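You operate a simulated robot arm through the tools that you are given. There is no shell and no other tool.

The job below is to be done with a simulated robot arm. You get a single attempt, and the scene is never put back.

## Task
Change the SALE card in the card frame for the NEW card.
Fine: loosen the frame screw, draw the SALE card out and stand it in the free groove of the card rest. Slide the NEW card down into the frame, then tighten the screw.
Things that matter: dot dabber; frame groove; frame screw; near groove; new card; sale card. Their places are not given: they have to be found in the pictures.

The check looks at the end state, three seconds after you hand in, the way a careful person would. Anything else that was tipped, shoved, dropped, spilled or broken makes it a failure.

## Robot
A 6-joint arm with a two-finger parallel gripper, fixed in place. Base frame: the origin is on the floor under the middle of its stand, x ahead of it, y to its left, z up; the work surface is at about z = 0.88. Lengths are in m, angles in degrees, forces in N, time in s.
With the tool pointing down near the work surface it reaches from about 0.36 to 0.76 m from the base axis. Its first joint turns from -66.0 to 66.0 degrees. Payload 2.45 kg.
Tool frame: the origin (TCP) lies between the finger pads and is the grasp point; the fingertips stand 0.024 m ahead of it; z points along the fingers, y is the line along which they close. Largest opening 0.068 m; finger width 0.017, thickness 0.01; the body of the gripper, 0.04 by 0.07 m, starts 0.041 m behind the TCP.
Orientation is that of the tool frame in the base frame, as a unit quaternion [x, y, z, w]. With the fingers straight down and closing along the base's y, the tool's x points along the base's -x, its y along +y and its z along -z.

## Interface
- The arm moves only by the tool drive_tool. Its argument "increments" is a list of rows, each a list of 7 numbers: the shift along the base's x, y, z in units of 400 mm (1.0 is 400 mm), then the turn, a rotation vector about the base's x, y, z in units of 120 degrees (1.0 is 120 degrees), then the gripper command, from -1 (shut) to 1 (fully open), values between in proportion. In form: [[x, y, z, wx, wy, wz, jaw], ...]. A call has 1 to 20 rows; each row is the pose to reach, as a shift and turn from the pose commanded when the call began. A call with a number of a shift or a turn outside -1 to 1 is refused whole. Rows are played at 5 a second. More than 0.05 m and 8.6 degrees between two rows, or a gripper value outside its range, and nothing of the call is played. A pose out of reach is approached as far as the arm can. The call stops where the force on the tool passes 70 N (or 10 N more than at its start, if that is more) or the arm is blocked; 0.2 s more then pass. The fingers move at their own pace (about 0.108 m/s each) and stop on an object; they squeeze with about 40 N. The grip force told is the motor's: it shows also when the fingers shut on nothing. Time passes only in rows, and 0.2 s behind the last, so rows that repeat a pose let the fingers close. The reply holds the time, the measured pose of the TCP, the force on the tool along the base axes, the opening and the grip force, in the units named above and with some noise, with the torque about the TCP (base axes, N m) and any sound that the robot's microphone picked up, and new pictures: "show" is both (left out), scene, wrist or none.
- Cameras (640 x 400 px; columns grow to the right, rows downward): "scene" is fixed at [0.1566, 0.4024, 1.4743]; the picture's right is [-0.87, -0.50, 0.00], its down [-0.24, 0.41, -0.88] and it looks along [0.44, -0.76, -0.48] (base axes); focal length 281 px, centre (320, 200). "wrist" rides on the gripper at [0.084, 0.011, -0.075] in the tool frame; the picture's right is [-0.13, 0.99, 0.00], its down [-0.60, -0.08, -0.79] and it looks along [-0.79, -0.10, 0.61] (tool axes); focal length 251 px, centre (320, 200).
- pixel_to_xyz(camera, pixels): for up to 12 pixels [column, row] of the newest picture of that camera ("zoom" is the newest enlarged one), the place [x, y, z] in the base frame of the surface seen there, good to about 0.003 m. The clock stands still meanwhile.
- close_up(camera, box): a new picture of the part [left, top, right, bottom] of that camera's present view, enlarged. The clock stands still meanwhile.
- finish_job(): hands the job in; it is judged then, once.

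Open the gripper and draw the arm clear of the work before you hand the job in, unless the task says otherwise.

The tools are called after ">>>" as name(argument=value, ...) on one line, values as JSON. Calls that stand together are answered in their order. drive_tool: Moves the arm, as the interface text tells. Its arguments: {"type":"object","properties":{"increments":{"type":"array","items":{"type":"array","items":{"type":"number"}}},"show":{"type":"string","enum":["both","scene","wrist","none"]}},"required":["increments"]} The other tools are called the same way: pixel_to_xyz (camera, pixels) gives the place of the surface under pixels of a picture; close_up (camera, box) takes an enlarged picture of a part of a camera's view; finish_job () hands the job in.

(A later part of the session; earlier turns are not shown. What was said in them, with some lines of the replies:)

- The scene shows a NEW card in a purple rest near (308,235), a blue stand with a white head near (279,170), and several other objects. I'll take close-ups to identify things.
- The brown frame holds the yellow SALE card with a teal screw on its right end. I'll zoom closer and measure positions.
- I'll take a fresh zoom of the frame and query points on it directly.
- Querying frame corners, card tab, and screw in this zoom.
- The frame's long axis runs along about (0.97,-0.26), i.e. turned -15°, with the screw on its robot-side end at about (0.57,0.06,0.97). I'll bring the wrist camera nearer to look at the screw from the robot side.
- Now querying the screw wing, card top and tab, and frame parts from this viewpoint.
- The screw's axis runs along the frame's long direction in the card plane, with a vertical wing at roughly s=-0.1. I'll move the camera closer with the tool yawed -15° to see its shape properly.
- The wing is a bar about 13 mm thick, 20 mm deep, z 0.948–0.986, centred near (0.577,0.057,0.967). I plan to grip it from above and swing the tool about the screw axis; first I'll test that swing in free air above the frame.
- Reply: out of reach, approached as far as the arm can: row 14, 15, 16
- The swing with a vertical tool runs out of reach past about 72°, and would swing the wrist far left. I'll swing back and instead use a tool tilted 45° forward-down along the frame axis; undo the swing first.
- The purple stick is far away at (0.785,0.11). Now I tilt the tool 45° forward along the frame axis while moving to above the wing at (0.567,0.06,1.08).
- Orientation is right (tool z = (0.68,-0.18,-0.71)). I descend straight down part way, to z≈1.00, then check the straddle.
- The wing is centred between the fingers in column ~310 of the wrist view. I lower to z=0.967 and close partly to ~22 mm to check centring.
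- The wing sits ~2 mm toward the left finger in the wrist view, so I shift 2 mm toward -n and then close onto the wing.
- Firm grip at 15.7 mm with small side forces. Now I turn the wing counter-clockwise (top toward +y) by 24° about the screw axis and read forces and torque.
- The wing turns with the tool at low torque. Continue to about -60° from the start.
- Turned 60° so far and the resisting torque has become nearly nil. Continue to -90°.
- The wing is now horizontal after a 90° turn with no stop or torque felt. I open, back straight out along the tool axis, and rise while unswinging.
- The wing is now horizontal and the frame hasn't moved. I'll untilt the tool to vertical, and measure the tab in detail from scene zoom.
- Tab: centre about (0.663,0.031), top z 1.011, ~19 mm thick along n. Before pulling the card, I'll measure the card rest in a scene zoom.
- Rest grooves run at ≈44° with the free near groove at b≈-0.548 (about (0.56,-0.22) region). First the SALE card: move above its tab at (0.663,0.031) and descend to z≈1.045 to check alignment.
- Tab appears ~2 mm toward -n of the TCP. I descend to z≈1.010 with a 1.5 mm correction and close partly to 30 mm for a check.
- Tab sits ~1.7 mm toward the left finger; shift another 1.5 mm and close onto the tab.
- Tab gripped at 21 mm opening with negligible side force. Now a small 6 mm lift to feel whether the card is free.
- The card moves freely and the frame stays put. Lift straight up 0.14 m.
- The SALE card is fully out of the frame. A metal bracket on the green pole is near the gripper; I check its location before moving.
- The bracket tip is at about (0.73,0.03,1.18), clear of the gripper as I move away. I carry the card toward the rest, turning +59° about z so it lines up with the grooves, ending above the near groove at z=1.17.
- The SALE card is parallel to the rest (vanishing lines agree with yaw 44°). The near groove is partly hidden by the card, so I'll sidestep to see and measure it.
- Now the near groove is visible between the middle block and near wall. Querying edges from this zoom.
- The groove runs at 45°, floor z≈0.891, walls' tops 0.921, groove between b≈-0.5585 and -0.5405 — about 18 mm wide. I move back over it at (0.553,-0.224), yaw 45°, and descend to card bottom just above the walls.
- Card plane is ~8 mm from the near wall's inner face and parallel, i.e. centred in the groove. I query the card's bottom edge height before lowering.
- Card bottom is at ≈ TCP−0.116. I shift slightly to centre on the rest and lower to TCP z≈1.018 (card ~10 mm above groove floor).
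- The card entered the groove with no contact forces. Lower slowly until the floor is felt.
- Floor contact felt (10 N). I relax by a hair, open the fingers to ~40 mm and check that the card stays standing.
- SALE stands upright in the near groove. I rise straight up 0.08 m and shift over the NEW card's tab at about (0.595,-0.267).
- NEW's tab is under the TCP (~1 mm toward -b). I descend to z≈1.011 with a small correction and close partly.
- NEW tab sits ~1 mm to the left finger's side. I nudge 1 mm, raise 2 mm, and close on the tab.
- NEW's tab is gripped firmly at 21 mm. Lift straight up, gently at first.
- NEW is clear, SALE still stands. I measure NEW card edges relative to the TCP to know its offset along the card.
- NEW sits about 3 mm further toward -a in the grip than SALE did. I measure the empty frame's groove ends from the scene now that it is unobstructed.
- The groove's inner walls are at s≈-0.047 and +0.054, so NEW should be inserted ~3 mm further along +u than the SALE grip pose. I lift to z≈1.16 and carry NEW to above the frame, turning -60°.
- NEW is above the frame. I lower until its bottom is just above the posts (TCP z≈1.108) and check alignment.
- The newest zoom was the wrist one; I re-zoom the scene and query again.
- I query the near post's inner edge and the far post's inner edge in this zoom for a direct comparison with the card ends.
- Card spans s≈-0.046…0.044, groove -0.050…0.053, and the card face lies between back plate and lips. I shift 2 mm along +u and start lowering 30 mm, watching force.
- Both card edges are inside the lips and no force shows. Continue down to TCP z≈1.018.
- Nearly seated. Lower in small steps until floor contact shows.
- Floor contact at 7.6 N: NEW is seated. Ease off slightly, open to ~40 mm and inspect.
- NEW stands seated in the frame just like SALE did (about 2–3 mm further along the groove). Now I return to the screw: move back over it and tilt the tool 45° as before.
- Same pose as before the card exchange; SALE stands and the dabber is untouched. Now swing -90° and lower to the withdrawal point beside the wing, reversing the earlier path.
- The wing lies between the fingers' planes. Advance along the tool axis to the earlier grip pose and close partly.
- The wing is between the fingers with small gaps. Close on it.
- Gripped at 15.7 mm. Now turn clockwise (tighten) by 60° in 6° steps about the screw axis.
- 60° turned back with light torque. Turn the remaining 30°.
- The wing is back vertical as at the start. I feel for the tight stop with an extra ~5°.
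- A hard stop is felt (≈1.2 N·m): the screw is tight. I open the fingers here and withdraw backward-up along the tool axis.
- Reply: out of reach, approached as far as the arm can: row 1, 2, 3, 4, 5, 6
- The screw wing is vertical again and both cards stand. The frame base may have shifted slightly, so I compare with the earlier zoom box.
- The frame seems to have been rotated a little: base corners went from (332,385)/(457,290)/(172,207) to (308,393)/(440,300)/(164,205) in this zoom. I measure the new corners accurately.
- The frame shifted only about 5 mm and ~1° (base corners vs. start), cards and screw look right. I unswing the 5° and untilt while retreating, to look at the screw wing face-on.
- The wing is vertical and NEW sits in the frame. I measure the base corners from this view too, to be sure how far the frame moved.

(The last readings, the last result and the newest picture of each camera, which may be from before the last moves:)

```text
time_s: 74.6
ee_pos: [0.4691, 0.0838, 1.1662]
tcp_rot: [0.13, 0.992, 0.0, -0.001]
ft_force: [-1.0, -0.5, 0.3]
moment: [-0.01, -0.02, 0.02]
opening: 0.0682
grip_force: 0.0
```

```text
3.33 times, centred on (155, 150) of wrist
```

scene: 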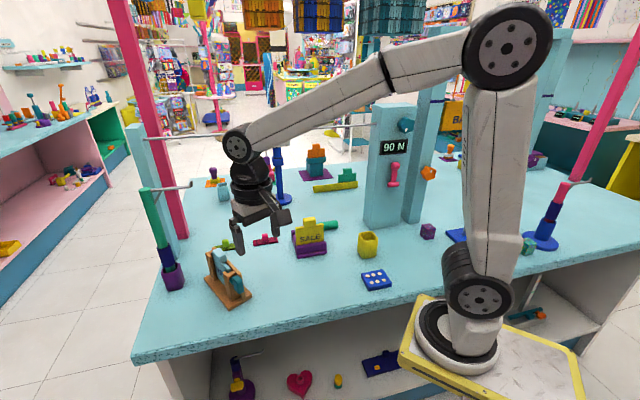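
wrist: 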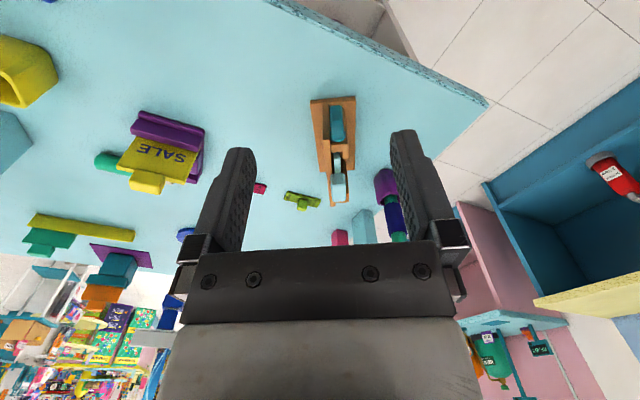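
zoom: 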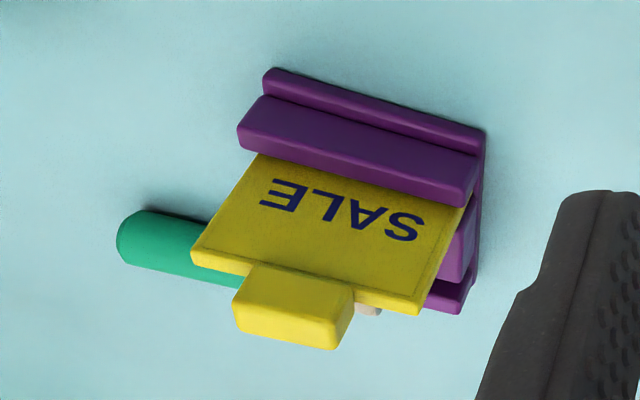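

The frame is displaced by only ~6 mm with negligible rotation, still upright with its card. I check the rest, dabber and other items against the first zooms.

>>> close_up(camera="scene", box=[276, 200, 346, 264])

>>> close_up(camera="scene", box=[150, 210, 290, 310])

```text
6.25 times, centred on (311, 232) of scene
```

zoom: 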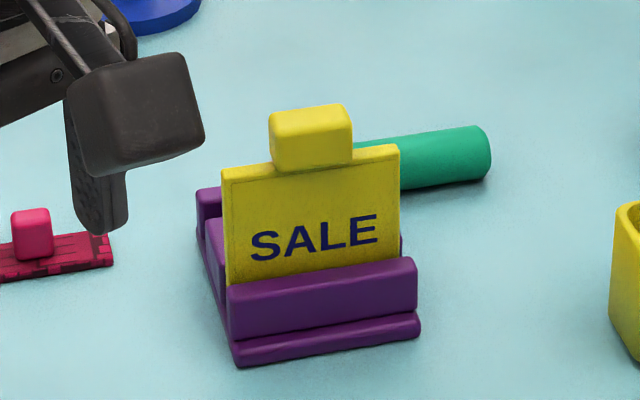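

```text
4.00 times, centred on (220, 260) of scene
```

zoom: 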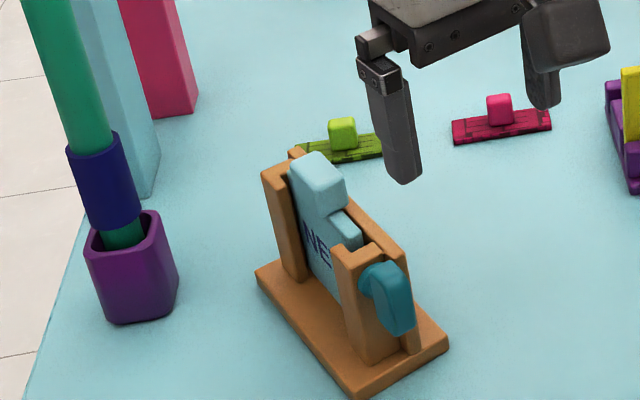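

Rest, dabber and the other items are where they were; the frame moved only a few millimetres. I raise the arm clear with the gripper open.

>>> drive_tool(increments=[[0, 0, 0.1, 0, 0, 0, 1], [0, -0.04, 0.2, 0, 0, 0, 1], [0, -0.1, 0.3, 0, 0, 0, 1], [0, -0.17, 0.4, 0, 0, 0, 1], [0, -0.24, 0.46, 0, 0, 0, 1], [0, -0.24, 0.46, 0, 0, 0, 1]])

>>> close_up(camera="scene", box=[190, 190, 350, 310])

```text
time_s: 76.0
ee_pos: [0.4699, -0.0106, 1.3515]
tcp_rot: [0.131, 0.991, -0.001, 0.0]
ft_force: [1.3, -0.1, 0.1]
moment: [0.0, 0.06, 0.0]
opening: 0.0679
grip_force: 0.1
```

scene: 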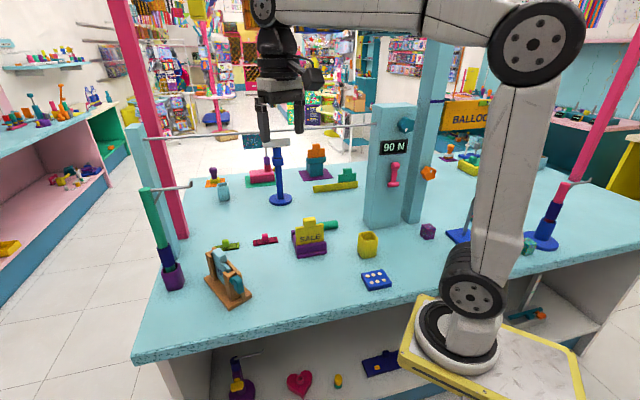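
wrist: 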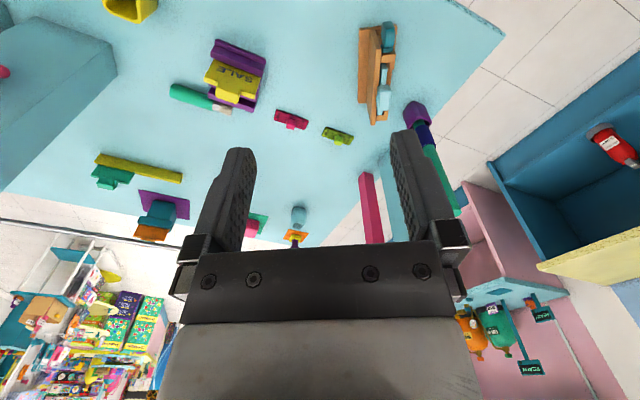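

```text
3.33 times, centred on (270, 250) of scene
```

zoom: 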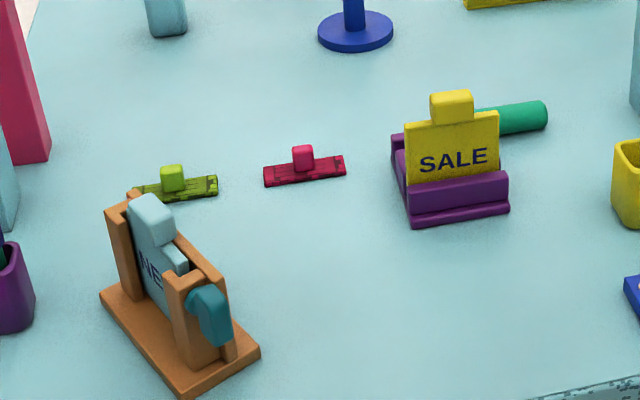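

The final picture shows NEW seated in the frame with the screw wing vertical, SALE standing in the rest's near groove, and everything else in place. The arm is clear with the gripper open, so I hand in.

>>> finish_job()

```text
The job is handed in.
```

The NEW card is now in the frame with the screw tightened. The SALE card stands in the near groove of the card rest. I've handed the job in, but I don't know the verdict.

- **Screw:** I turned it 90° to loosen it. When I tightened it again I felt it hit a hard stop, and its wing is back to vertical, as it was at the start.
- **NEW card:** It went down to the floor of the frame groove. It sits about 2–3 mm further along the groove than the SALE card did.
- **Frame:** The frame slid about 6 mm while I was tightening and letting go of the screw. My final opening move twisted the gripper about 5° more than I meant, which may have caused it. The frame is still upright with its card in place, and I left it there because pushing it back seemed riskier.
- **Everything else:** The card rest and the dot dabber had not moved when I compared them with the first pictures, and nothing else looked disturbed. The arm is raised clear with the gripper open.
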